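You operate a simulated robot arm through the tools that you are given. There is no shell and no other tool. Be economical: measure what you need, move in short steps, check, and stop when the job is done.

You run a simulated two-armed robot. Do the job below in one go: nothing can be reset, and whatever is moved stays where it is left.

JOB
Tighten the gland nut to the cable card's size; pull-test at 30 N, then at that card's pull.
Fine: the cable must neither slip nor be crushed.

It is judged by the outcome, as a careful person would: the job done as asked, and still so three seconds after it is handed in. It fails if anything else is knocked over, pushed out of place, dropped, spilled or broken.

ROBOT AND FRAMES
Two 6-joint arms with fingered hands on one trunk that stands fixed in place. Base frame: the origin is at the foot of the trunk, x ahead of it, y to its left, z up; the work surface is at about z = 850. Readings come in mm, degrees, newtons and seconds.
The left shoulder is at [50, 170, 1071], the right one opposite. With the tool pointing down near the work surface each hand reaches from about 500 to 780 mm from the base axis, measured 20 degrees to its own side. Payload 3.5 kg a hand.
The tool frame of a hand sits at the grasp point between the pads (the TCP): z along the fingers, y along the line on which they close. The tips reach 26 mm beyond it. The gripper opens to 132 mm. The gripper's body begins 73 mm behind the TCP. The gripper is a hand of 3 fingers: y runs from the thumb to the fingers, the wrist lies at [0, 0, -234] in the tool frame, and closing takes about 1.5 s.
Orientation is told as [roll, pitch, yaw] about the base's x, y, z axes, in that order, counted from this pose: with the fingers straight down and closing along the base's y, the tool's x points along the base's -x, its y along +y and its z along -z.

CONTROLS
- The arms move only by the tool apply_moves. It takes "left_deltas", "right_deltas" or both (then of equal length, played together; a hand with none holds still); each is a list of rows, each an object (a shift or turn left out is 0, a gripper value left out holds the last) with "offset": the shift along the base's x, y, z in cm, a list of three; "dr": the turn, a rotation vector about the base's x, y, z in degrees, a list of three; "jaw": the closure in counts, from 0 (fully open) to 255 (shut). In form: [{"offset": [x, y, z], "dr": [wx, wy, wz], "jaw": jaw}, ...]. A call has 1 to 12 rows; each row shifts and turns the commanded pose from where the row before left it. A row lasts 0.2 s, in which the tool goes at most 50 mm and 8.6 degrees; a call with a longer step from one row to the next is refused whole, and so is a gripper value outside its range. A pose out of reach is approached as far as the arm can. The call stops where the force on the tool passes 40 N (or 10 N more than at its start, if that is more) or the arm is blocked; 0.2 s more then pass. Each finger travels about 108 mm/s and halts on what it meets, pressing with about 22 N; the grip force reading is that of the motor and also rises with nothing between the fingers. The clock runs only during rows and for 0.2 s after the last one: add rows that do not move to give the fingers time. It gives the time, the measured TCP pose, the force on the tool (base axes), the opening and the grip force at its end, in the units of the frame above (readings bear some noise), with the torque about the TCP (base axes, N m) and any sound that the robot's microphone picked up, and new pictures: "show" is both (left out), scene, wrist or none (wrist: the cameras of the hands that moved).
- Cameras (640 x 400 px; columns grow to the right, rows downward): "scene" is now at [25.5, 20.5, 1664.3]; the picture's right is [0.28, -0.96, 0.00], its down [-0.72, -0.21, -0.67] and it looks along [0.64, 0.18, -0.75] (base axes); focal length 320 px, centre (320, 200). "left" rides on the left gripper at [-62, 3, -92] in its tool frame; the picture's right is [-0.05, -1.00, 0.00], its down [0.83, -0.04, -0.56] and it looks along [0.55, -0.03, 0.83] (tool axes); focal length 230 px, centre (320, 200). "right" rides on the right gripper at [62, 3, -92] in its tool frame; the picture's right is [-0.05, 1.00, 0.00], its down [-0.83, -0.04, -0.56] and it looks along [-0.55, -0.03, 0.83] (tool axes); focal length 230 px, centre (320, 200). There is no depth. A picture from a camera that has moved, and an enlarged one, comes with that camera's place and axes in the base frame and with its lens. The place of the scene camera against the robot may be out by one fixed shift of up to 12 mm in any direction.
- slide_trunk(by): slides the trunk up (or, below 0, down) by that many mm; the arms and the scene camera ride with it, the base frame stays. It gives what a move gives, with no picture.
- preshape(shape, hand): the hand has 3 fingers and takes this shape, open, in about a second: jaw (thumb against the fingers, like two jaws); tri (thumb and two fingers); tip (a fingertip pinch); poke (one finger out to press); point (the index stretched); flat (the hand flat); cup (the hand cupped); fist (a fist). The gripper value then closes the fingers along that shape, each until it touches; the sizes above hold for jaw. It gives what a move gives, with no picture.
- turn_head(pan, tilt): turns the head with the scene camera to pan (to the left, within 86 degrees either way) and tilt (down, from -29 to 69), counted from straight ahead of the robot. It gives what a move gives, and a new picture of the scene camera.
- enlarge(camera, box): a new picture of the part [left, top, right, bottom] of that camera's present view, enlarged. It takes no simulated time.
- sign_off(): hands the job in; it is judged then, once.

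Work in short steps. Places have to be worked out from the pictures, the camera data and where the tool is seen: move nearer, look again, correct. Check each grasp and each placing, and mend what went wrong. You have 120 turns and 200 pictures in all, those below and enlarged ones among them. Open the grippers and draw the arms clear of the work before you hand the job in, unless the task says otherwise; then end with one line.

The tools are called after "Emit:" as a command line: name --argument value ..., lists and objects as JSON in quotes. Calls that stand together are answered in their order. apply_moves: Moves the arms, as the interface text tells. Its arguments: {"type":"object","properties":{"left_deltas":{"type":"array"},"right_deltas":{"type":"array"},"show":{"type":"string","enum":["both","scene","wrist","none"]}},"required":[]} The other tools are called the same way: slide_trunk (by) slides the trunk up or down; preshape (shape, hand) gives the hand a shape; turn_head (pan, tilt) turns the head that bears the scene camera; enlarge (camera, box) takes an enlarged picture of a part of a camera's view; sign_off () hands the job in.

At the start:

```text
time_s: 0.0
left_eef_pos: [557.1, 369.7, 1221.8]
left_ee_rot: [0.0, 0.0, 0.1]
left_contact_force: [-0.2, 0.7, -0.3]
left_moment: [0.0, -0.01, 0.02]
left_width: 132.2
left_grasp_force: 0.1
left_shape: jaw
right_eef_pos: [648.4, -165.9, 1248.3]
right_ee_rot: [0.0, 0.0, 0.0]
right_contact_force: [-0.4, -0.5, 0.2]
right_moment: [0.0, -0.03, 0.0]
right_width: 132.0
right_grasp_force: 0.0
right_shape: jaw
trunk travel left (down, up): [-687.0, 23.0]
head pan, tilt: [16.0, 48.3]
```

scene: 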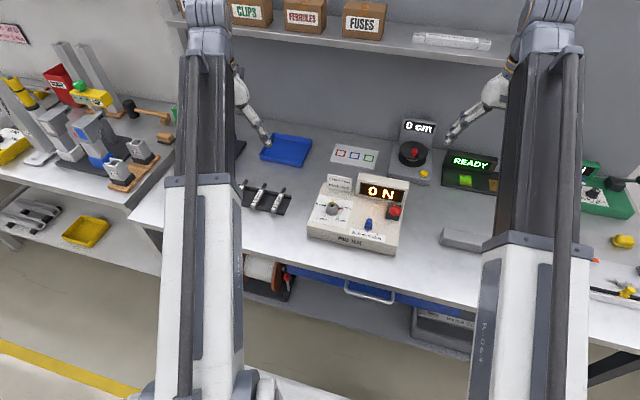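
right: 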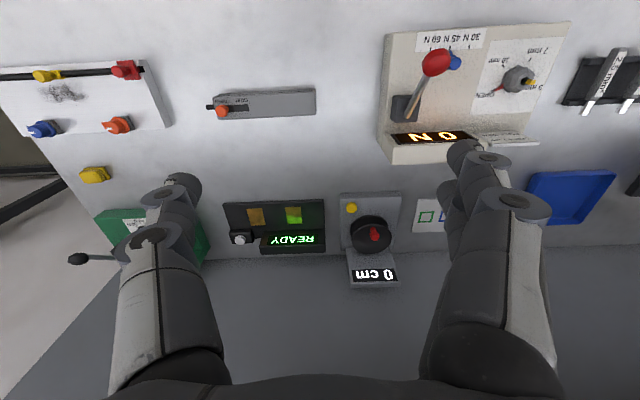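
left: 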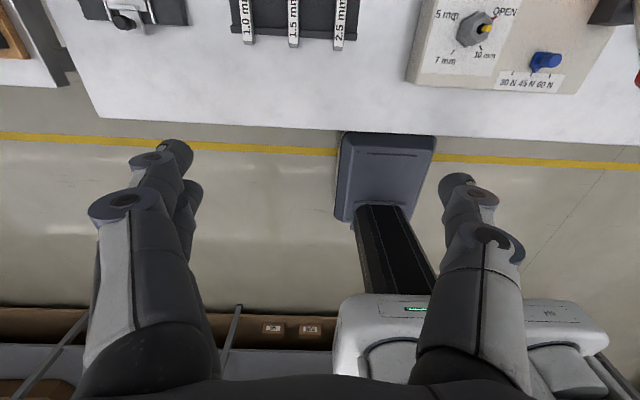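

The pull tester with its gland nut, slider and lever sits in front of me. I enlarge it to read its marks and the card.

Emit:
enlarge --camera "scene" --box '[290, 160, 430, 260]'

Emit:
enlarge --camera "right" --box '[370, 10, 590, 170]'

Emit:
enlarge --camera "left" --box '[390, 0, 640, 140]'

```text
4.00 times, centred on (360, 210) of scene
camera zoom: at [25.5, 20.5, 1664.3], right [0.28, -0.96, 0.0], down [-0.72, -0.21, -0.67], along [0.64, 0.18, -0.75], focal length 1280 px, centre (160, 160)
```

zoom: 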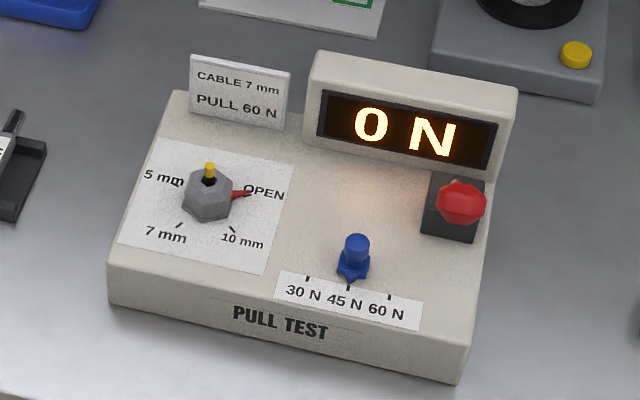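

```text
2.50 times, centred on (480, 90) of right
camera zoom: at [586.9, -161.6, 1343.0], right [0.05, 1.0, 0.0], down [0.83, -0.04, 0.56], along [0.55, -0.03, -0.83], focal length 575 px, centre (-80, 475)
```

zoom: 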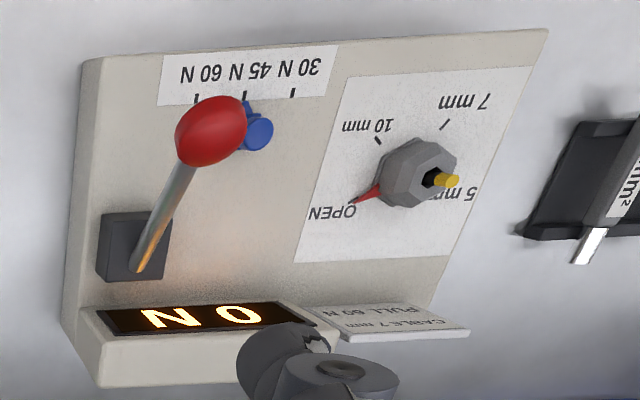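

```text
2.56 times, centred on (515, 70) of left
camera zoom: at [618.5, 374.5, 1312.8], right [0.05, -1.0, 0.0], down [-0.83, -0.04, 0.56], along [-0.55, -0.03, -0.83], focal length 589 px, centre (-179, 533)
```

zoom: 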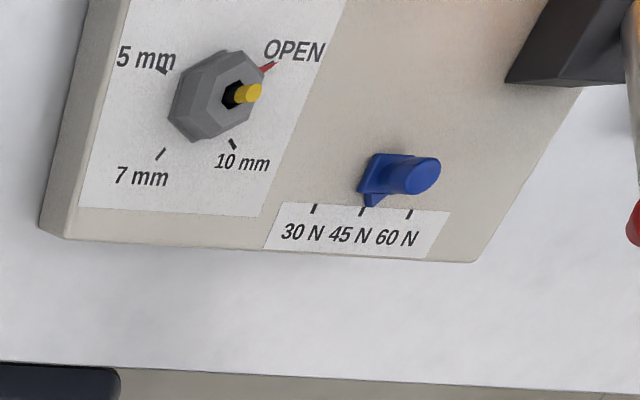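

The card says 7 mm and 60 N; the nut is at OPEN and the pull slider at 45 N. I judge the nut's top at about (648, 158, 930), so I bring the left hand above it for a closer look.

Emit:
apply_moves --left_deltas '[{"offset": [1.8, -4.2, -1]}, {"offset": [1.8, -4.2, -1]}, {"offset": [1.8, -4.2, -1]}, {"offset": [1.8, -4.2, -2]}, {"offset": [1.9, -4.3, -2]}, {"offset": [0, 0, -4]}]' --show "wrist"

```text
refused: row 5 steps farther than a row can; nothing moved
```

The fifth row was slightly too long; I resend it with shorter steps.

Emit:
apply_moves --left_deltas '[{"offset": [1.5, -3.5, -1]}, {"offset": [1.5, -3.5, -1]}, {"offset": [1.5, -3.5, -2]}, {"offset": [1.5, -3.5, -2]}, {"offset": [1.5, -3.6, -2]}, {"offset": [1.6, -3.6, -2]}, {"offset": [0, 0, -1]}]' --show "both"

```text
time_s: 1.6
left_eef_pos: [646.4, 159.5, 1109.7]
left_ee_rot: [0.0, -0.1, 0.1]
left_contact_force: [0.2, -0.5, -0.5]
left_moment: [0.03, -0.01, -0.01]
left_width: 131.7
left_grasp_force: 0.0
left_shape: jaw
right_eef_pos: [647.4, -165.2, 1248.8]
right_ee_rot: [0.0, 0.0, 0.0]
right_contact_force: [-0.3, 1.1, -0.6]
right_moment: [0.0, 0.03, -0.02]
right_width: 131.9
right_grasp_force: 0.1
right_shape: jaw
trunk travel left (down, up): [-687.0, 23.0]
head pan, tilt: [16.0, 48.3]
camera scene: at [25.4, 20.7, 1664.3], right [0.28, -0.96, 0.0], down [-0.72, -0.21, -0.67], along [0.64, 0.18, -0.75], focal length 320 px, centre (320, 200)
camera left: at [707.7, 163.4, 1201.5], right [0.05, -1.0, 0.0], down [-0.83, -0.04, 0.55], along [-0.55, -0.03, -0.83], focal length 230 px, centre (320, 200)
```

scene: 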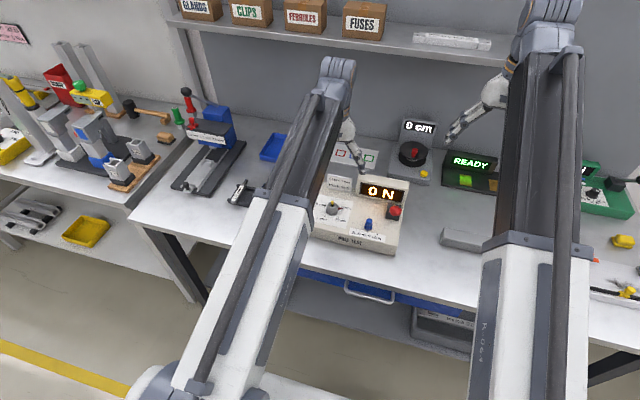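
left: 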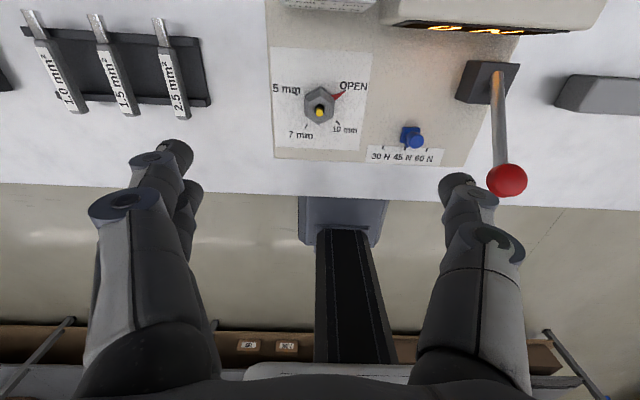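

Emit:
enlarge --camera "left" --box '[260, 40, 460, 165]'

Emit:
enlarge --camera "right" --box '[380, 10, 580, 135]'

```text
3.20 times, centred on (360, 102) of left
camera zoom: at [707.7, 163.4, 1201.5], right [0.05, -1.0, 0.0], down [-0.83, -0.04, 0.55], along [-0.55, -0.03, -0.83], focal length 736 px, centre (192, 512)
```

zoom: 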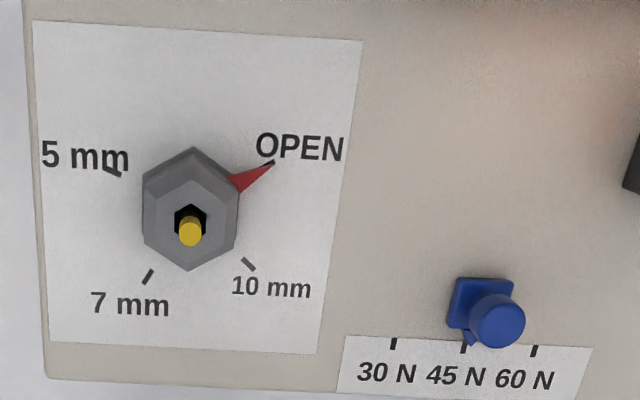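

```text
3.20 times, centred on (480, 72) of right
camera zoom: at [586.9, -161.4, 1343.1], right [0.05, 1.0, 0.0], down [0.83, -0.04, 0.56], along [0.55, -0.03, -0.83], focal length 736 px, centre (-192, 608)
```

zoom: 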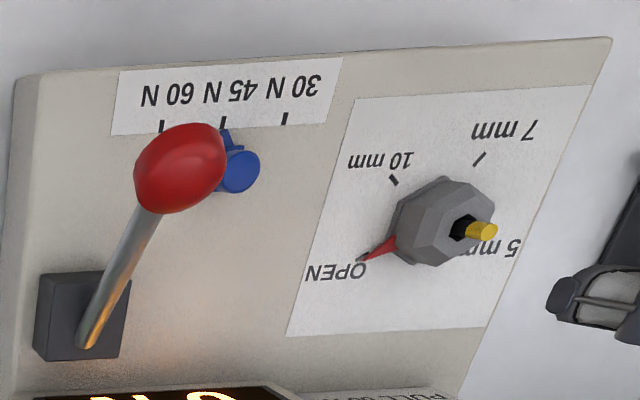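

The panel is at z ≈ 907, the nut is about 35 mm across flats centred near (649.5, 160) with its top at 925, and OPEN→7 mm is about 152° clockwise. I'll pre-turn the hand +60° (a flat pair again) so the turn can be done in one grasp.

Emit:
apply_moves --left_deltas '[{"offset": [0.3, 0, -1], "dr": [0, 0, 8.57]}, {"offset": [0, 0, -1], "dr": [0, 0, 8.57]}, {"offset": [0, 0, -1], "dr": [0, 0, 8.57]}, {"offset": [0, 0, -1], "dr": [0, 0, 8.57]}, {"offset": [0, 0, -1], "dr": [0, 0, 8.57]}, {"offset": [0, 0, -1], "dr": [0, 0, 8.57]}, {"offset": [0, 0, 0], "dr": [0, 0, 8.57]}, {"jaw": 70}, {"jaw": 90}]' --show "both"

```text
time_s: 3.6
left_eef_pos: [650.3, 158.4, 1050.6]
left_ee_rot: [-0.1, 0.0, 60.1]
left_contact_force: [0.1, -0.1, 0.4]
left_moment: [0.02, 0.0, 0.0]
left_width: 86.1
left_grasp_force: 0.0
left_shape: jaw
right_eef_pos: [648.8, -165.7, 1247.3]
right_ee_rot: [0.0, 0.0, 0.0]
right_contact_force: [0.3, 0.2, -0.3]
right_moment: [0.01, -0.04, 0.0]
right_width: 132.1
right_grasp_force: 0.1
right_shape: jaw
trunk travel left (down, up): [-687.0, 23.0]
head pan, tilt: [16.0, 48.3]
camera scene: at [25.5, 20.5, 1664.3], right [0.28, -0.96, 0.0], down [-0.72, -0.21, -0.67], along [0.64, 0.18, -0.75], focal length 320 px, centre (320, 200)
camera left: at [678.2, 213.1, 1142.5], right [0.89, -0.45, 0.0], down [-0.38, -0.74, 0.56], along [-0.25, -0.49, -0.83], focal length 230 px, centre (320, 200)
```

scene: 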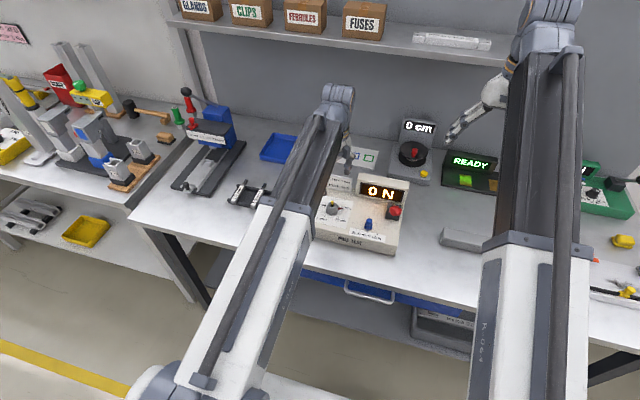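
left: 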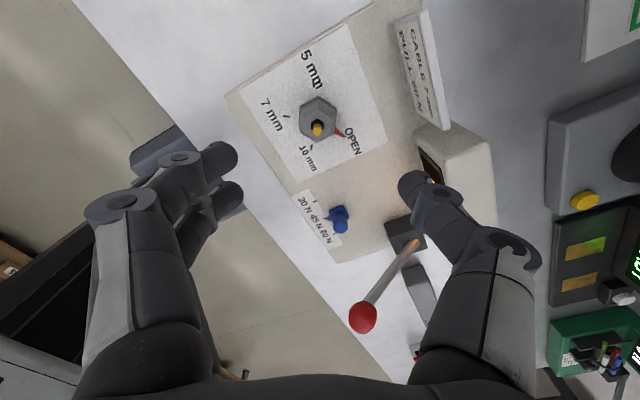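

The hand is at yaw 60 with the nut below it. I enlarge to refine the nut centre before descending.

Emit:
enlarge --camera "left" --box '[240, 60, 400, 160]'

```text
4.00 times, centred on (320, 110) of left
camera zoom: at [678.2, 213.1, 1142.5], right [0.89, -0.45, 0.0], down [-0.38, -0.74, 0.56], along [-0.25, -0.49, -0.83], focal length 920 px, centre (320, 560)
```

zoom: 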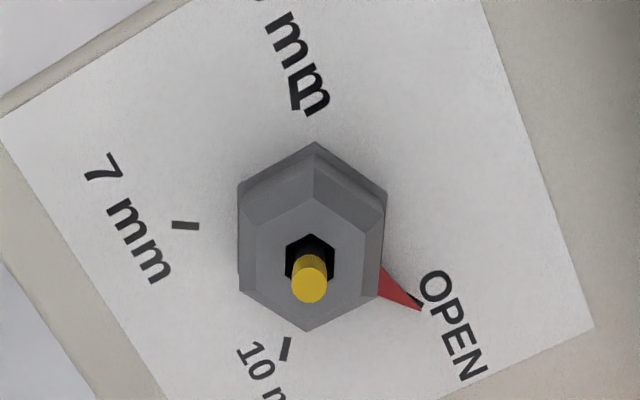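

The nut centre comes out near (650, 161). I shift 2 mm and descend to TCP z ≈ 940, fingers either side.

Emit:
apply_moves --left_deltas '[{"offset": [0, 0.2, -3]}, {"offset": [0, 0, -3]}, {"offset": [0, 0, -2]}, {"offset": [0, 0, -2]}, {"offset": [0, 0, -1]}, {}]' --show "wrist"

```text
time_s: 5.0
left_eef_pos: [652.8, 162.5, 940.2]
left_ee_rot: [0.0, 0.0, 60.0]
left_contact_force: [-1.0, 0.5, -0.4]
left_moment: [0.01, 0.03, 0.01]
left_width: 85.8
left_grasp_force: 0.0
left_shape: jaw
right_eef_pos: [648.5, -166.4, 1248.7]
right_ee_rot: [0.0, 0.0, 0.1]
right_contact_force: [-0.3, -0.1, 0.2]
right_moment: [0.02, 0.03, -0.02]
right_width: 131.9
right_grasp_force: 0.0
right_shape: jaw
trunk travel left (down, up): [-687.0, 23.0]
head pan, tilt: [16.0, 48.3]
camera left: at [679.5, 217.8, 1032.7], right [0.89, -0.45, 0.0], down [-0.38, -0.74, 0.56], along [-0.25, -0.49, -0.83], focal length 230 px, centre (320, 200)
```

left: 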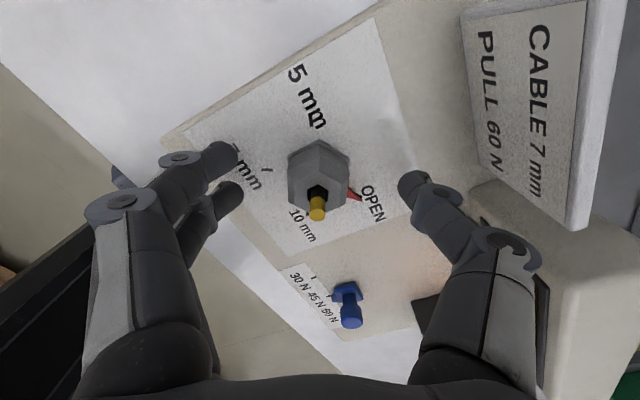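

Fingers straddle the nut with no contact; the nut is about 3 mm nearer in y and 2 mm in x. I correct and close on the flats.

Emit:
apply_moves --left_deltas '[{"offset": [-0.2, -0.25, 0]}, {"jaw": 150}, {"jaw": 200}, {"jaw": 255}, {}, {}, {}]' --show "wrist"

```text
time_s: 6.6
left_eef_pos: [648.2, 158.1, 939.9]
left_ee_rot: [0.0, -0.1, 60.0]
left_contact_force: [-1.2, -1.4, -1.8]
left_moment: [0.0, 0.03, 0.02]
left_width: 28.0
left_grasp_force: 21.6
left_shape: jaw
right_eef_pos: [649.2, -165.6, 1248.2]
right_ee_rot: [-0.1, 0.0, -0.1]
right_contact_force: [-0.1, 0.7, -0.3]
right_moment: [0.04, -0.02, 0.03]
right_width: 132.1
right_grasp_force: 0.1
right_shape: jaw
trunk travel left (down, up): [-687.0, 23.0]
head pan, tilt: [16.0, 48.3]
camera left: at [676.9, 214.2, 1032.6], right [0.89, -0.45, 0.0], down [-0.38, -0.74, 0.56], along [-0.25, -0.49, -0.83], focal length 230 px, centre (320, 200)
```

left: 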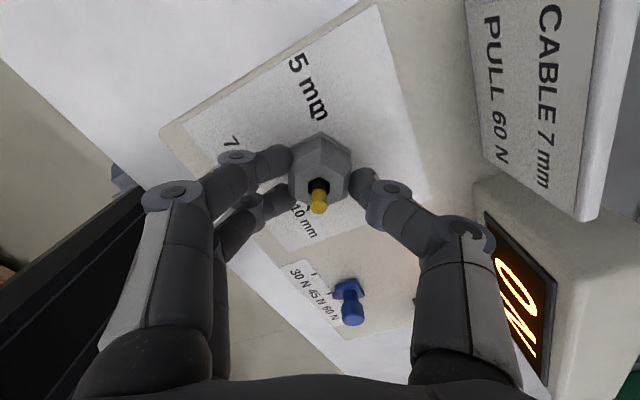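

The nut is gripped (28 mm, 21.6 N). I turn it clockwise, first about 43°, and check.

Emit:
apply_moves --left_deltas '[{"dr": [0, 0, -6]}, {"dr": [0, 0, -6]}, {"dr": [0, 0, -6]}, {"dr": [0, 0, -8.5]}, {"dr": [0, 0, -8.5]}, {"dr": [0, 0, -8]}]' --show "wrist"

```text
time_s: 8.0
left_eef_pos: [648.7, 158.8, 941.5]
left_ee_rot: [0.0, 0.0, 16.9]
left_contact_force: [-10.6, 2.9, -3.0]
left_moment: [0.13, 0.19, 0.02]
left_width: 27.4
left_grasp_force: 22.1
left_shape: jaw
right_eef_pos: [647.9, -164.1, 1248.9]
right_ee_rot: [0.0, 0.0, 0.0]
right_contact_force: [-0.1, 0.0, 0.2]
right_moment: [0.03, 0.01, 0.02]
right_width: 132.0
right_grasp_force: 0.0
right_shape: jaw
trunk travel left (down, up): [-687.0, 23.0]
head pan, tilt: [16.0, 48.3]
camera left: at [706.4, 180.2, 1032.7], right [0.34, -0.94, 0.0], down [-0.78, -0.28, 0.56], along [-0.52, -0.19, -0.83], focal length 230 px, centre (320, 200)
```

left: 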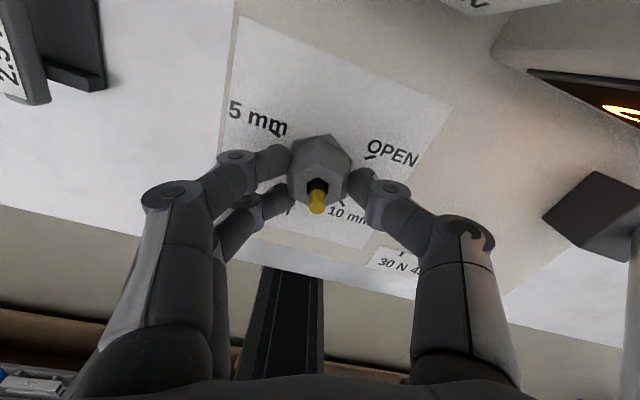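

The nut follows the hand. A side force of 10 N shows slight off-centre; I ease 1 mm along -x and turn on by 59° more.

Emit:
apply_moves --left_deltas '[{"offset": [-0.1, 0, 0], "dr": [0, 0, -8.5]}, {"dr": [0, 0, -8.5]}, {"dr": [0, 0, -8.5]}, {"dr": [0, 0, -8.5]}, {"dr": [0, 0, -8.5]}, {"dr": [0, 0, -8.5]}, {"dr": [0, 0, -8]}]' --show "wrist"

```text
time_s: 9.6
left_eef_pos: [648.9, 158.5, 940.2]
left_ee_rot: [-0.1, 0.0, -42.0]
left_contact_force: [-6.5, 10.9, -0.4]
left_moment: [0.23, 0.09, 0.05]
left_width: 27.3
left_grasp_force: 21.7
left_shape: jaw
right_eef_pos: [647.2, -164.7, 1249.6]
right_ee_rot: [0.0, 0.1, 0.1]
right_contact_force: [-0.3, -0.1, 1.0]
right_moment: [0.01, -0.03, -0.04]
right_width: 132.1
right_grasp_force: 0.0
right_shape: jaw
trunk travel left (down, up): [-687.0, 23.0]
head pan, tilt: [16.0, 48.3]
camera left: at [695.2, 121.8, 1032.7], right [-0.63, -0.78, 0.0], down [-0.65, 0.52, 0.55], along [-0.43, 0.35, -0.83], focal length 230 px, centre (320, 200)
```

left: 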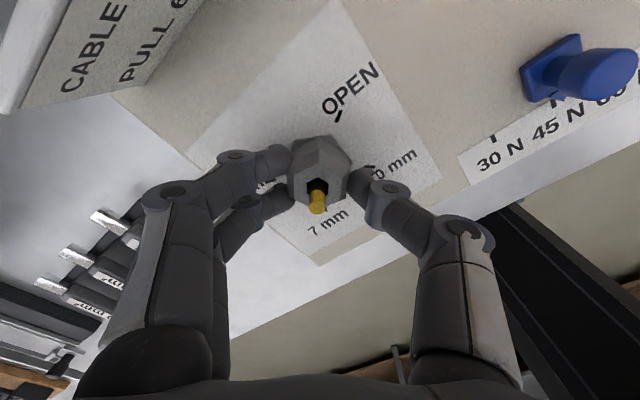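

Turned 102° so far. I turn 40° more, then look at the pointer.

Emit:
apply_moves --left_deltas '[{"offset": [0, 0.1, 0], "dr": [0, 0, -8]}, {"dr": [0, 0, -8]}, {"dr": [0, 0, -8]}, {"dr": [0, 0, -8]}, {"dr": [0, 0, -8]}]' --show "both"

Emit:
enlarge --camera "scene" --box '[300, 170, 380, 220]'

Emit:
enlarge --camera "right" --box '[440, 20, 600, 120]'

```text
time_s: 10.8
left_eef_pos: [648.8, 162.0, 940.9]
left_ee_rot: [0.0, 0.0, -82.2]
left_contact_force: [-3.1, 13.9, -1.6]
left_moment: [0.25, 0.01, 0.07]
left_width: 27.5
left_grasp_force: 21.7
left_shape: jaw
right_eef_pos: [647.9, -164.3, 1248.6]
right_ee_rot: [-0.2, 0.0, 0.0]
right_contact_force: [-0.4, 1.1, 0.2]
right_moment: [0.01, 0.04, 0.0]
right_width: 131.7
right_grasp_force: 0.1
right_shape: jaw
trunk travel left (down, up): [-687.0, 23.0]
head pan, tilt: [16.0, 48.3]
camera scene: at [25.2, 22.3, 1664.3], right [0.28, -0.96, 0.0], down [-0.72, -0.21, -0.67], along [0.64, 0.18, -0.75], focal length 320 px, centre (320, 200)
camera left: at [659.5, 101.2, 1032.7], right [-0.98, -0.19, 0.0], down [-0.16, 0.82, 0.55], along [-0.1, 0.54, -0.83], focal length 230 px, centre (320, 200)
```

scene: 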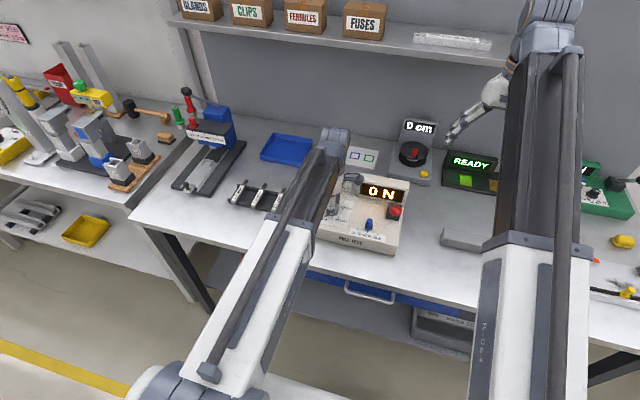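
left: 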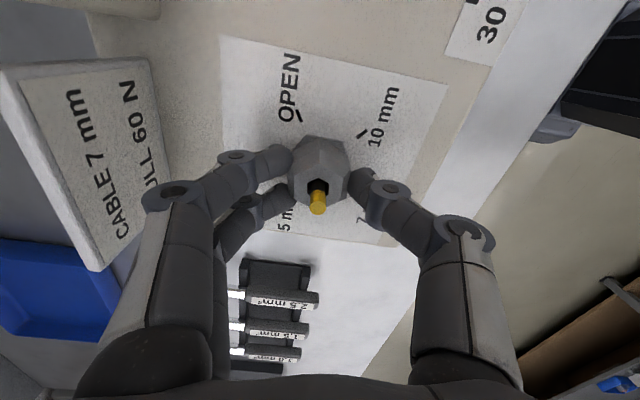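

```text
8.00 times, centred on (340, 195) of scene
camera zoom: at [25.2, 22.3, 1664.3], right [0.28, -0.96, 0.0], down [-0.72, -0.21, -0.67], along [0.64, 0.18, -0.75], focal length 2561 px, centre (160, 240)
```

zoom: 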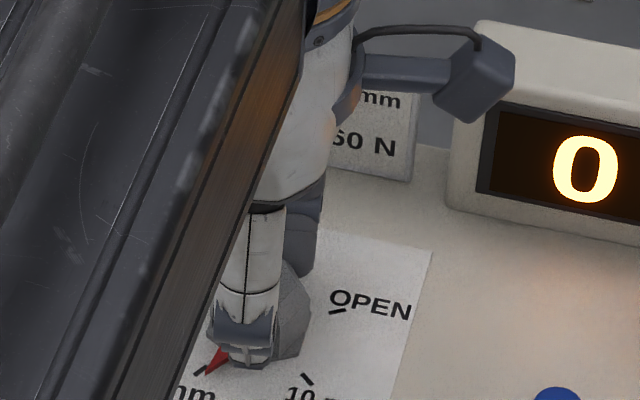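

```text
4.00 times, centred on (520, 70) of right
camera zoom: at [586.7, -160.1, 1343.3], right [0.05, 1.0, 0.0], down [0.83, -0.04, 0.56], along [0.55, -0.03, -0.83], focal length 920 px, centre (-480, 720)
```

zoom: 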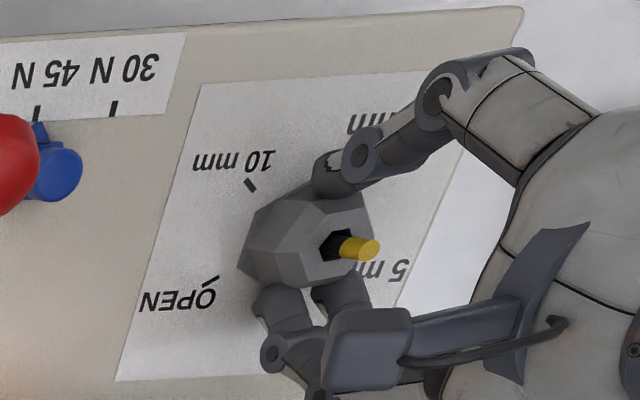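

The pointer is just short of the 7 mm tick. I turn 7° more and look again.

Emit:
apply_moves --left_deltas '[{"offset": [0, 0.1, 0], "dr": [0, 0, -4]}, {"dr": [0, 0, -3]}]' --show "none"

Emit:
enlarge --camera "scene" --box '[310, 195, 350, 220]'

```text
time_s: 11.4
left_eef_pos: [649.2, 160.8, 940.1]
left_ee_rot: [0.1, -0.1, -89.0]
left_contact_force: [-3.3, 13.0, -0.9]
left_moment: [0.22, 0.04, 0.04]
left_width: 27.2
left_grasp_force: 21.7
left_shape: jaw
right_eef_pos: [649.0, -164.2, 1248.0]
right_ee_rot: [0.0, 0.0, 0.0]
right_contact_force: [1.1, 0.5, -0.3]
right_moment: [0.02, 0.0, 0.03]
right_width: 132.0
right_grasp_force: 0.0
right_shape: jaw
trunk travel left (down, up): [-687.0, 23.0]
head pan, tilt: [16.0, 48.3]
```

```text
16.00 times, centred on (330, 208) of scene
camera zoom: at [25.2, 22.1, 1664.3], right [0.28, -0.96, 0.0], down [-0.72, -0.21, -0.67], along [0.64, 0.18, -0.75], focal length 5122 px, centre (160, 80)
```

zoom: 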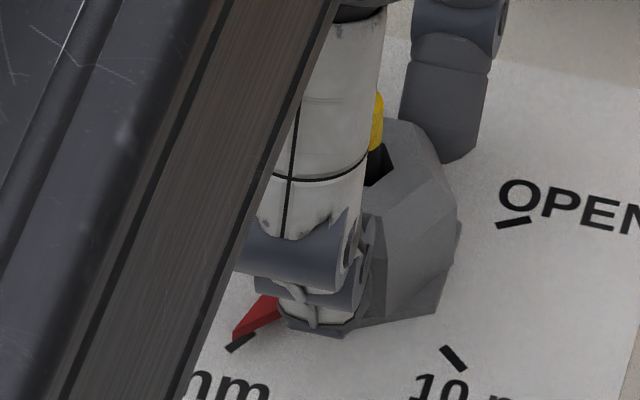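

The pointer looks lined up with the 7 mm tick, allowing for its height. I release, rise straight up and inspect from a clear view.

Emit:
apply_moves --left_deltas '[{"jaw": 90}, {}, {}, {"offset": [0, 0, 3]}, {"offset": [0, 0, 4]}, {"offset": [0, 0, 4]}, {"dr": [0, 0, 8.5]}, {"dr": [0, 0, 8.5]}, {"dr": [0, 0, 8.5]}]' --show "wrist"

Emit:
enlarge --camera "left" --box '[240, 60, 400, 160]'

Emit:
enlarge --camera "scene" --box '[300, 185, 364, 225]'

```text
time_s: 13.4
left_eef_pos: [649.1, 161.7, 1052.0]
left_ee_rot: [0.0, 0.1, -63.3]
left_contact_force: [-0.2, 0.1, 0.0]
left_moment: [0.0, -0.01, 0.01]
left_width: 85.2
left_grasp_force: 0.1
left_shape: jaw
right_eef_pos: [648.6, -166.0, 1248.5]
right_ee_rot: [0.0, 0.1, 0.0]
right_contact_force: [0.5, 0.1, -0.2]
right_moment: [-0.01, 0.0, 0.01]
right_width: 131.6
right_grasp_force: 0.1
right_shape: jaw
trunk travel left (down, up): [-687.0, 23.0]
head pan, tilt: [16.0, 48.3]
camera left: at [678.5, 107.8, 1143.8], right [-0.87, -0.49, 0.0], down [-0.41, 0.72, 0.56], along [-0.27, 0.48, -0.83], focal length 230 px, centre (320, 200)
```

left: 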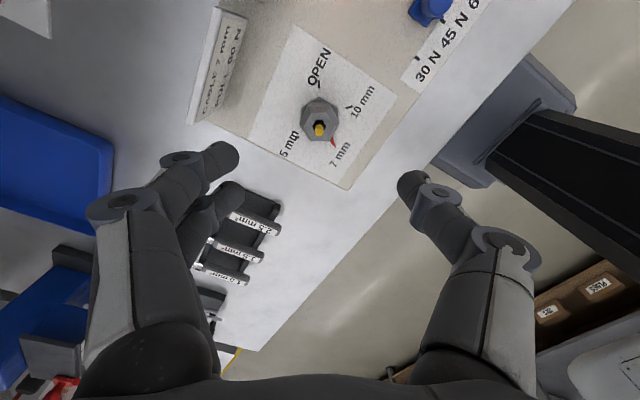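

```text
4.00 times, centred on (320, 110) of left
camera zoom: at [678.5, 107.8, 1143.8], right [-0.87, -0.49, 0.0], down [-0.41, 0.72, 0.56], along [-0.27, 0.48, -0.83], focal length 920 px, centre (320, 560)
```

zoom: 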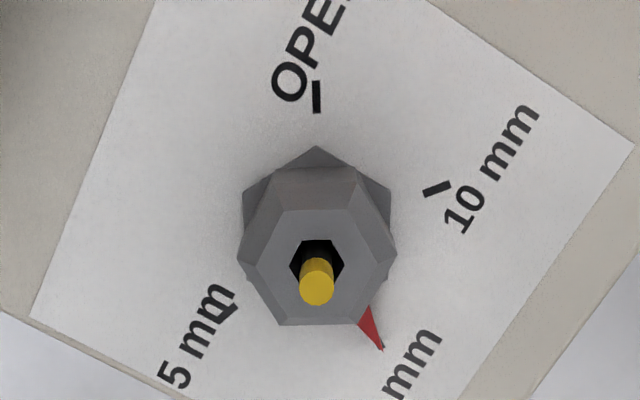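

```text
10.00 times, centred on (332, 205) of scene
camera zoom: at [25.5, 20.5, 1664.3], right [0.28, -0.96, 0.0], down [-0.72, -0.21, -0.67], along [0.64, 0.18, -0.75], focal length 3201 px, centre (200, 150)
```

zoom: 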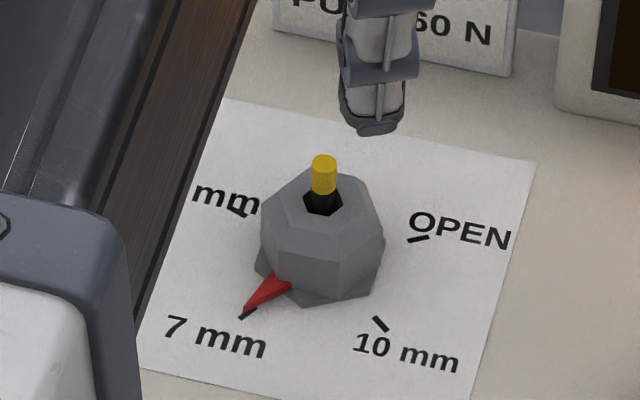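

The pointer sits on the 7 mm tick. Next is the pull slider (knob ≈ (617, 43), ticks about 29.5 mm apart along y); I turn the hand to yaw +90 so its narrow side faces the lever, moving to above the slider.

Emit:
apply_moves --left_deltas '[{"dr": [0, 0, 8.5], "offset": [0, 0, 1]}, {"dr": [0, 0, 8.5], "offset": [0, 0, 1]}, {"dr": [0, 0, 8.5], "offset": [0, 0, 1]}, {"dr": [0, 0, 8.5], "offset": [0, 0, 1]}, {"dr": [0, 0, 8.5], "offset": [0, 0, 1]}, {"dr": [0, 0, 8.5], "offset": [0, 0, 1]}, {"dr": [0, 0, 8.5], "offset": [0, 0, 1]}, {"dr": [0, 0, 8.5]}, {"dr": [0, 0, 8.5]}]' --show "none"

Emit:
apply_moves --left_deltas '[{"dr": [0, 0, 8.5]}, {"dr": [0, 0, 8.5], "offset": [-0.4, -1, 0]}, {"dr": [0, 0, 8.5], "offset": [-0.4, -1, 0]}, {"dr": [0, 0, 8.5], "offset": [-0.4, -1, 0]}, {"dr": [0, 0, 8.5], "offset": [-0.4, -1, 0]}, {"dr": [0, 0, 8.5], "offset": [-0.4, -1, 0]}, {"dr": [0, 0, 8.5], "offset": [-0.4, -1, 0]}, {"dr": [0, 0, 8.5], "offset": [-0.4, -1, 0]}, {"dr": [0, 0, 8.5], "offset": [-0.4, -1, 0]}]' --show "both"

```text
time_s: 15.4
left_eef_pos: [648.8, 159.2, 1121.3]
left_ee_rot: [0.0, -0.1, 13.3]
left_contact_force: [-0.3, -0.2, -0.2]
left_moment: [-0.03, 0.01, 0.0]
left_width: 85.4
left_grasp_force: 0.0
left_shape: jaw
right_eef_pos: [648.1, -164.5, 1249.6]
right_ee_rot: [-0.1, 0.0, 0.0]
right_contact_force: [0.8, 0.4, 0.8]
right_moment: [-0.02, -0.02, -0.01]
right_width: 131.8
right_grasp_force: 0.0
right_shape: jaw
trunk travel left (down, up): [-687.0, 23.0]
head pan, tilt: [16.0, 48.3]
```

```text
time_s: 17.4
left_eef_pos: [623.1, 97.2, 1120.4]
left_ee_rot: [0.0, 0.0, 75.4]
left_contact_force: [0.5, 0.7, -0.8]
left_moment: [0.0, 0.02, -0.01]
left_width: 85.3
left_grasp_force: 0.1
left_shape: jaw
left hand out of reach, approached as far as the arm can: row 8, 9
right_eef_pos: [649.1, -165.1, 1248.7]
right_ee_rot: [0.0, 0.0, 0.1]
right_contact_force: [0.4, -1.0, 0.0]
right_moment: [0.04, 0.03, 0.04]
right_width: 131.7
right_grasp_force: 0.0
right_shape: jaw
trunk travel left (down, up): [-687.0, 23.0]
head pan, tilt: [16.0, 48.3]
camera scene: at [25.5, 20.4, 1664.3], right [0.28, -0.96, 0.0], down [-0.72, -0.21, -0.67], along [0.64, 0.18, -0.75], focal length 320 px, centre (320, 200)
camera left: at [635.0, 158.5, 1212.4], right [0.98, -0.2, 0.0], down [-0.17, -0.81, 0.56], along [-0.11, -0.54, -0.83], focal length 230 px, centre (320, 200)
```

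scene: 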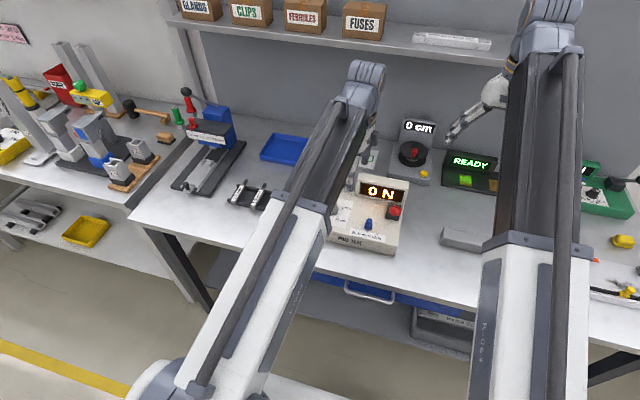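
left: 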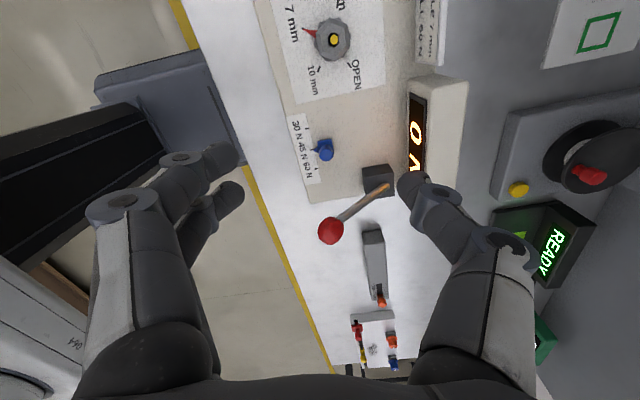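

The wrist limit is about yaw 78°, which is fine. I work the lever's ball out to about (611, -21, 1008) and its hinge near (696, -24, 920). I enlarge the slider region.

Emit:
enlarge --camera "left" --box '[260, 90, 420, 250]'

```text
2.50 times, centred on (340, 170) of left
camera zoom: at [635.0, 158.5, 1212.4], right [0.98, -0.2, 0.0], down [-0.17, -0.81, 0.56], along [-0.11, -0.54, -0.83], focal length 575 px, centre (270, 275)
```

zoom: 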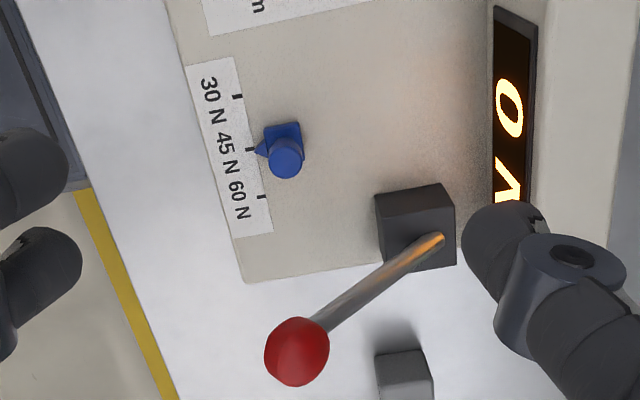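

Knob top is near (619.5, 45, 934), about 17 mm across. I move above it and relax the yaw command a little.

Emit:
apply_moves --left_deltas '[{"dr": [0, 0, -7], "offset": [0, -1.3, -2]}, {"dr": [0, 0, -7], "offset": [0, -1.3, -2]}, {"offset": [0, -1.3, -3]}, {"offset": [0, -1.2, -3]}, {"offset": [0, 0, -3]}, {}]' --show "wrist"

```text
time_s: 18.8
left_eef_pos: [624.0, 46.3, 989.3]
left_ee_rot: [0.0, 0.1, 61.3]
left_contact_force: [0.7, -0.5, 0.2]
left_moment: [0.0, 0.01, -0.04]
left_width: 85.3
left_grasp_force: 0.1
left_shape: jaw
right_eef_pos: [649.7, -166.3, 1247.5]
right_ee_rot: [0.0, 0.0, 0.0]
right_contact_force: [-0.5, -0.1, 0.2]
right_moment: [-0.05, -0.01, -0.02]
right_width: 131.8
right_grasp_force: 0.1
right_shape: jaw
trunk travel left (down, up): [-687.0, 23.0]
head pan, tilt: [16.0, 48.3]
camera left: at [649.9, 101.7, 1081.9], right [0.9, -0.43, 0.0], down [-0.36, -0.75, 0.56], along [-0.24, -0.5, -0.83], focal length 230 px, centre (320, 200)
```

left: 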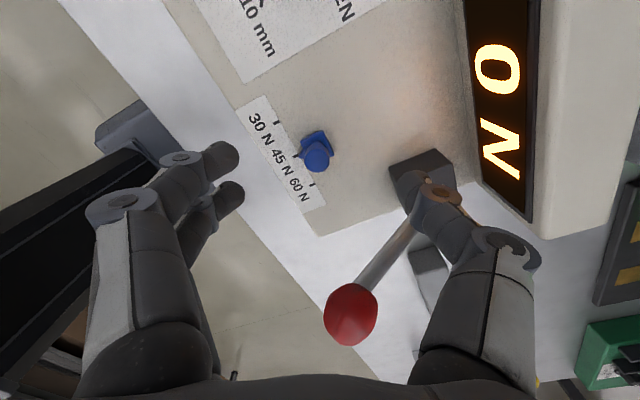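

The knob is right at (620.5, 45). I turn back to about yaw 74, narrow the jaw and descend.

Emit:
apply_moves --left_deltas '[{"dr": [0, 0, 6], "jaw": 140}, {"dr": [0, 0, 6], "offset": [-0.3, -0.1, 0]}, {}, {"offset": [0, 0, -2]}, {"offset": [0, 0, -2]}, {"offset": [0, 0, -0.7]}, {}]' --show "wrist"

```text
time_s: 20.4
left_eef_pos: [620.6, 46.1, 943.8]
left_ee_rot: [0.0, 0.1, 70.2]
left_contact_force: [-0.2, 0.0, 0.7]
left_moment: [0.01, -0.01, -0.01]
left_width: 60.1
left_grasp_force: 0.1
left_shape: jaw
left hand out of reach, approached as far as the arm can: row 2
right_eef_pos: [649.7, -165.8, 1249.7]
right_ee_rot: [0.0, 0.1, 0.0]
right_contact_force: [0.5, -1.2, 0.1]
right_moment: [-0.01, 0.03, -0.02]
right_width: 132.0
right_grasp_force: 0.0
right_shape: jaw
trunk travel left (down, up): [-687.0, 23.0]
head pan, tilt: [16.0, 48.3]
camera left: at [637.0, 104.7, 1035.1], right [0.96, -0.29, 0.0], down [-0.24, -0.8, 0.56], along [-0.16, -0.53, -0.83], focal length 230 px, centre (320, 200)
```

left: 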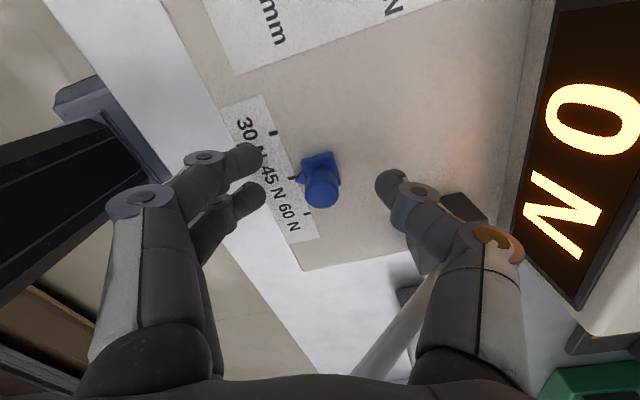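

The knob is centred between thumb and fingers. I close and check.

Emit:
apply_moves --left_deltas '[{"jaw": 200}, {"jaw": 255}, {}, {}, {}]' --show "wrist"

```text
time_s: 21.6
left_eef_pos: [620.4, 44.3, 942.4]
left_ee_rot: [-0.1, 0.1, 70.2]
left_contact_force: [4.0, -0.2, -2.2]
left_moment: [-0.03, -0.08, 0.0]
left_width: 5.0
left_grasp_force: 21.4
left_shape: jaw
right_eef_pos: [648.8, -166.7, 1248.3]
right_ee_rot: [0.0, -0.1, 0.0]
right_contact_force: [0.1, -0.2, 0.2]
right_moment: [0.01, 0.02, -0.01]
right_width: 131.9
right_grasp_force: 0.2
right_shape: jaw
trunk travel left (down, up): [-687.0, 23.0]
head pan, tilt: [16.0, 48.3]
camera left: at [637.6, 104.8, 1035.0], right [0.96, -0.29, 0.0], down [-0.24, -0.8, 0.56], along [-0.16, -0.53, -0.83], focal length 230 px, centre (320, 200)
```

left: 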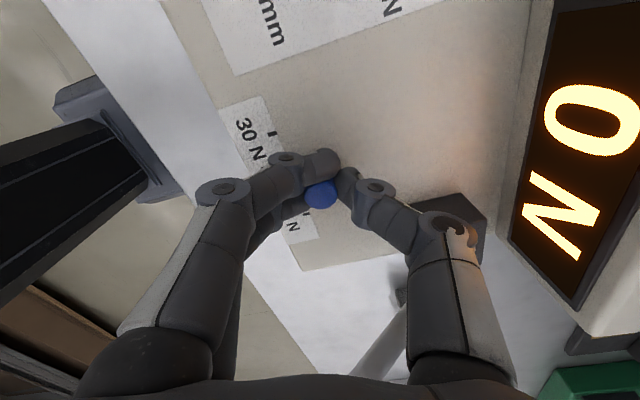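

The knob is caged (about 21 N grip). I drag it +y by 29 mm toward 30 N.

Emit:
apply_moves --left_deltas '[{"offset": [0, 0.5, 0]}, {"offset": [0, 0.5, 0]}, {"offset": [0, 0.5, 0]}, {"offset": [0, 0.5, 0]}, {"offset": [0, 0.5, 0]}, {"offset": [0, 0.4, 0]}, {}]' --show "wrist"

Emit:
enlarge --camera "scene" --box '[330, 205, 410, 255]'

```text
time_s: 23.2
left_eef_pos: [620.9, 74.5, 943.8]
left_ee_rot: [-0.1, -0.1, 70.3]
left_contact_force: [4.6, 2.1, -4.2]
left_moment: [0.0, -0.06, -0.02]
left_width: 4.5
left_grasp_force: 21.9
left_shape: jaw
right_eef_pos: [649.1, -165.4, 1249.4]
right_ee_rot: [0.0, 0.0, 0.1]
right_contact_force: [-0.4, 1.0, 0.1]
right_moment: [-0.03, -0.01, 0.0]
right_width: 132.0
right_grasp_force: 0.1
right_shape: jaw
trunk travel left (down, up): [-687.0, 23.0]
head pan, tilt: [16.0, 48.3]
camera left: at [637.5, 133.7, 1035.2], right [0.96, -0.29, 0.0], down [-0.24, -0.8, 0.56], along [-0.16, -0.53, -0.83], focal length 230 px, centre (320, 200)
```

left: 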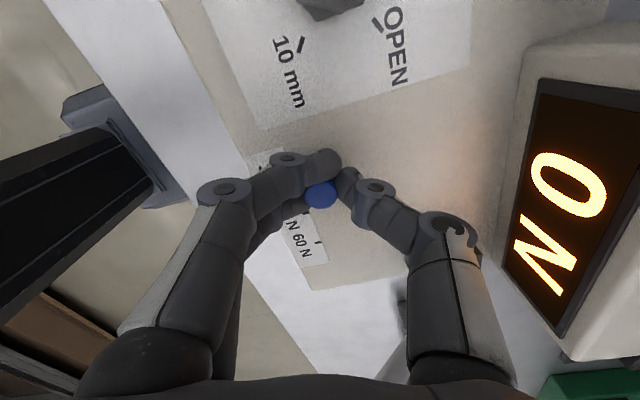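

```text
8.00 times, centred on (370, 230) of scene
camera zoom: at [26.6, 20.8, 1664.3], right [0.28, -0.96, 0.0], down [-0.72, -0.21, -0.66], along [0.64, 0.18, -0.75], focal length 2561 px, centre (-80, -40)
```

zoom: 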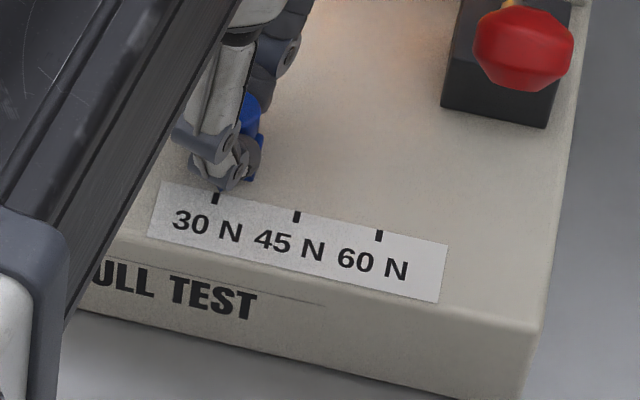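

The knob followed. I release, rise and check where the slider's pointer stands.

Emit:
apply_moves --left_deltas '[{"jaw": 140}, {}, {}, {"offset": [0, 0, 2]}, {"offset": [0, 0, 4]}, {"offset": [0, 1, 4]}]' --show "wrist"

Emit:
enlarge --camera "scene" --box '[330, 205, 410, 255]'

```text
time_s: 24.6
left_eef_pos: [623.0, 84.2, 1043.3]
left_ee_rot: [-0.1, 0.0, 70.2]
left_contact_force: [-0.6, 0.3, -0.4]
left_moment: [-0.01, 0.0, 0.02]
left_width: 59.0
left_grasp_force: 0.1
left_shape: jaw
right_eef_pos: [648.9, -165.2, 1249.6]
right_ee_rot: [0.1, 0.0, 0.0]
right_contact_force: [-0.1, -0.1, 0.0]
right_moment: [0.01, 0.01, 0.02]
right_width: 131.8
right_grasp_force: 0.0
right_shape: jaw
trunk travel left (down, up): [-687.0, 23.0]
head pan, tilt: [16.0, 48.3]
camera left: at [639.3, 144.3, 1135.9], right [0.96, -0.29, 0.0], down [-0.24, -0.8, 0.56], along [-0.16, -0.53, -0.83], focal length 230 px, centre (320, 200)
```

left: 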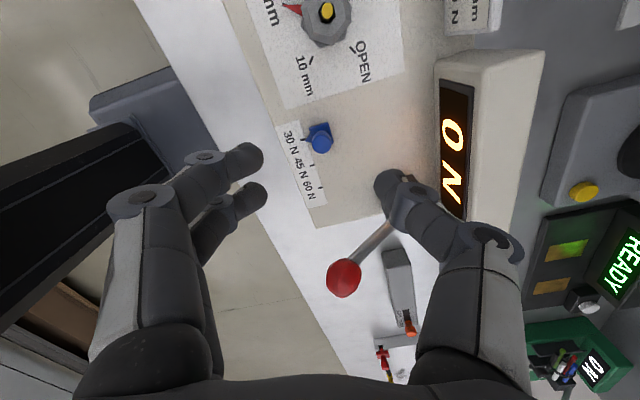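

```text
8.00 times, centred on (370, 230) of scene
camera zoom: at [25.4, 20.7, 1664.3], right [0.28, -0.96, 0.0], down [-0.72, -0.21, -0.67], along [0.64, 0.18, -0.75], focal length 2561 px, centre (-80, -40)
```

zoom: 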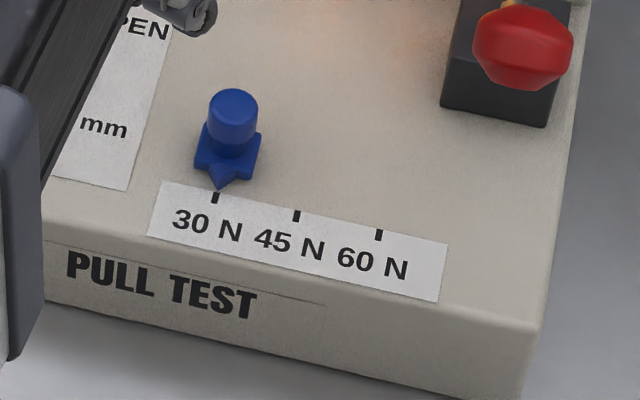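

The slider stands at 30 N. Now I clear the left hand and bring the right hand above the lever's ball at about (611, -21, 1008).

Emit:
apply_moves --left_deltas '[{"offset": [-1, 4, 2]}, {"offset": [-1, 4, 2]}, {"offset": [-1, 4, 2]}, {"offset": [0, 4, 2]}, {"offset": [0, 4, 2]}, {}]' --right_deltas '[{"offset": [-0.8, 0, -2]}, {"offset": [-0.8, 2.9, -2]}, {"offset": [-0.8, 2.9, -2]}, {"offset": [-0.8, 2.9, -2]}, {"offset": [-0.6, 2.9, -2]}, {"offset": [0, 2.9, -2]}]' --show "both"

```text
time_s: 26.0
left_eef_pos: [591.9, 284.7, 1144.1]
left_ee_rot: [0.0, -0.1, 70.2]
left_contact_force: [-0.3, -0.3, 0.6]
left_moment: [-0.02, 0.05, -0.02]
left_width: 59.1
left_grasp_force: 0.1
left_shape: jaw
right_eef_pos: [611.8, -19.0, 1129.1]
right_ee_rot: [0.0, 0.0, -0.1]
right_contact_force: [0.1, -0.1, -0.7]
right_moment: [-0.03, 0.02, 0.01]
right_width: 131.7
right_grasp_force: 0.0
right_shape: jaw
trunk travel left (down, up): [-687.0, 23.0]
head pan, tilt: [16.0, 48.3]
camera scene: at [25.6, 20.7, 1664.3], right [0.28, -0.96, 0.0], down [-0.72, -0.21, -0.67], along [0.64, 0.18, -0.75], focal length 320 px, centre (320, 200)
camera right: at [550.6, -14.3, 1223.5], right [0.05, 1.0, 0.0], down [0.83, -0.04, 0.56], along [0.55, -0.03, -0.83], focal length 230 px, centre (320, 200)
camera left: at [607.4, 343.7, 1236.2], right [0.96, -0.29, 0.0], down [-0.24, -0.8, 0.56], along [-0.16, -0.53, -0.83], focal length 230 px, centre (320, 200)
```

scene: 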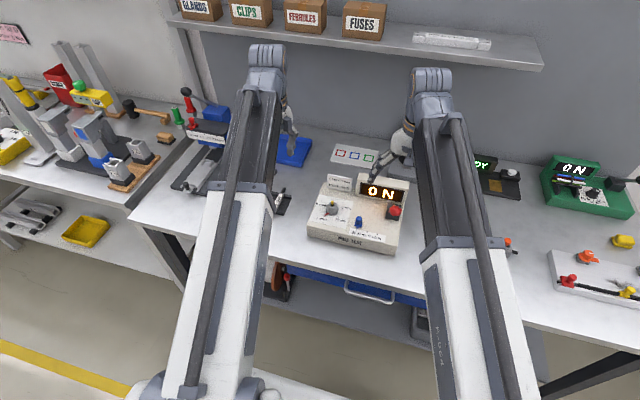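
right: 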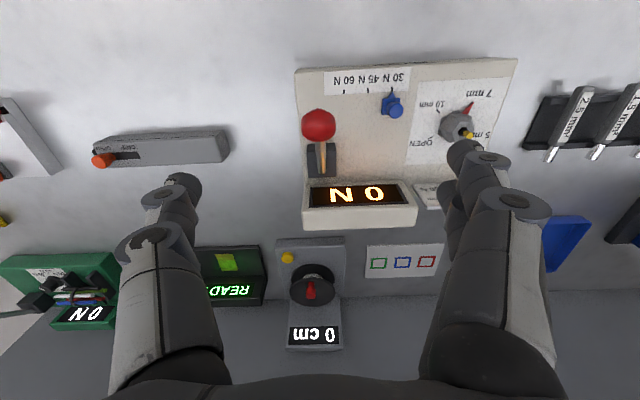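
left: 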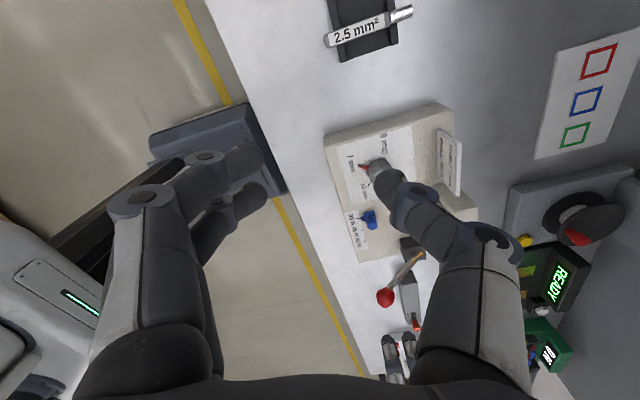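

The ball is confirmed at (610, -20, ~1008), directly below the right hand. I descend so the pads are at the ball's height.

Emit:
apply_moves --right_deltas '[{"offset": [0, 0, -3], "jaw": 90}, {"offset": [0, 0, -3]}, {"offset": [0, 0, -3]}, {"offset": [0, 0, -2.4]}, {}]' --show "wrist"

```text
time_s: 27.2
left_eef_pos: [590.1, 282.9, 1143.7]
left_ee_rot: [-0.1, 0.0, 70.2]
left_contact_force: [0.9, -0.1, -0.9]
left_moment: [0.01, 0.03, 0.01]
left_width: 59.1
left_grasp_force: 0.0
left_shape: jaw
right_eef_pos: [613.0, -21.4, 1015.1]
right_ee_rot: [0.1, -0.1, 0.0]
right_contact_force: [0.1, -0.1, 0.4]
right_moment: [-0.01, 0.01, 0.01]
right_width: 85.6
right_grasp_force: 0.1
right_shape: jaw
trunk travel left (down, up): [-687.0, 23.0]
head pan, tilt: [16.0, 48.3]
camera right: at [550.7, -16.9, 1108.3], right [0.05, 1.0, 0.0], down [0.83, -0.04, 0.56], along [0.55, -0.03, -0.83], focal length 230 px, centre (320, 200)
```

right: 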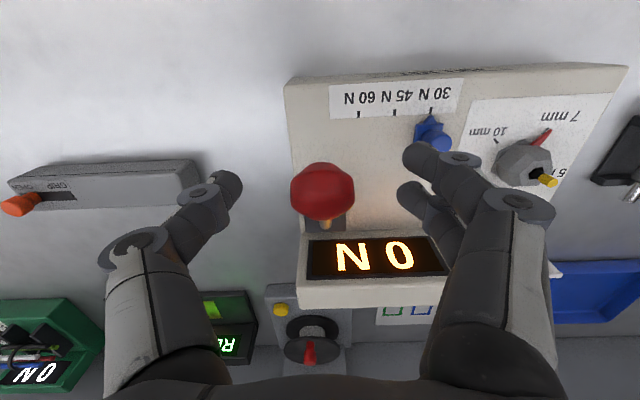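

The ball lies between thumb and fingers. I close on it.

Emit:
apply_moves --right_deltas '[{"offset": [0, 0, -0.5], "jaw": 150}, {"jaw": 200}, {"jaw": 255}, {}, {}, {}]' --show "wrist"

```text
time_s: 28.6
left_eef_pos: [591.6, 283.3, 1144.1]
left_ee_rot: [0.0, 0.0, 70.2]
left_contact_force: [-0.8, 0.0, 0.0]
left_moment: [0.02, -0.02, 0.02]
left_width: 59.1
left_grasp_force: 0.1
left_shape: jaw
right_eef_pos: [613.5, -20.7, 1009.4]
right_ee_rot: [0.0, 0.2, 0.0]
right_contact_force: [-4.3, -0.7, -12.4]
right_moment: [0.24, -0.02, -0.03]
right_width: 8.2
right_grasp_force: 22.1
right_shape: jaw
trunk travel left (down, up): [-687.0, 23.0]
head pan, tilt: [16.0, 48.3]
camera right: at [550.6, -16.7, 1102.7], right [0.05, 1.0, 0.0], down [0.83, -0.04, 0.55], along [0.55, -0.03, -0.83], focal length 230 px, centre (320, 200)
```

right: 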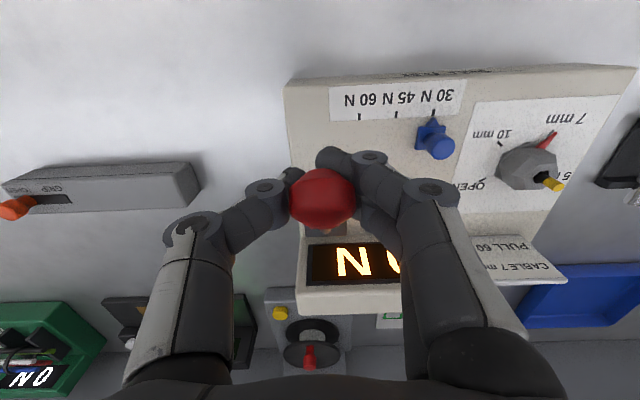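

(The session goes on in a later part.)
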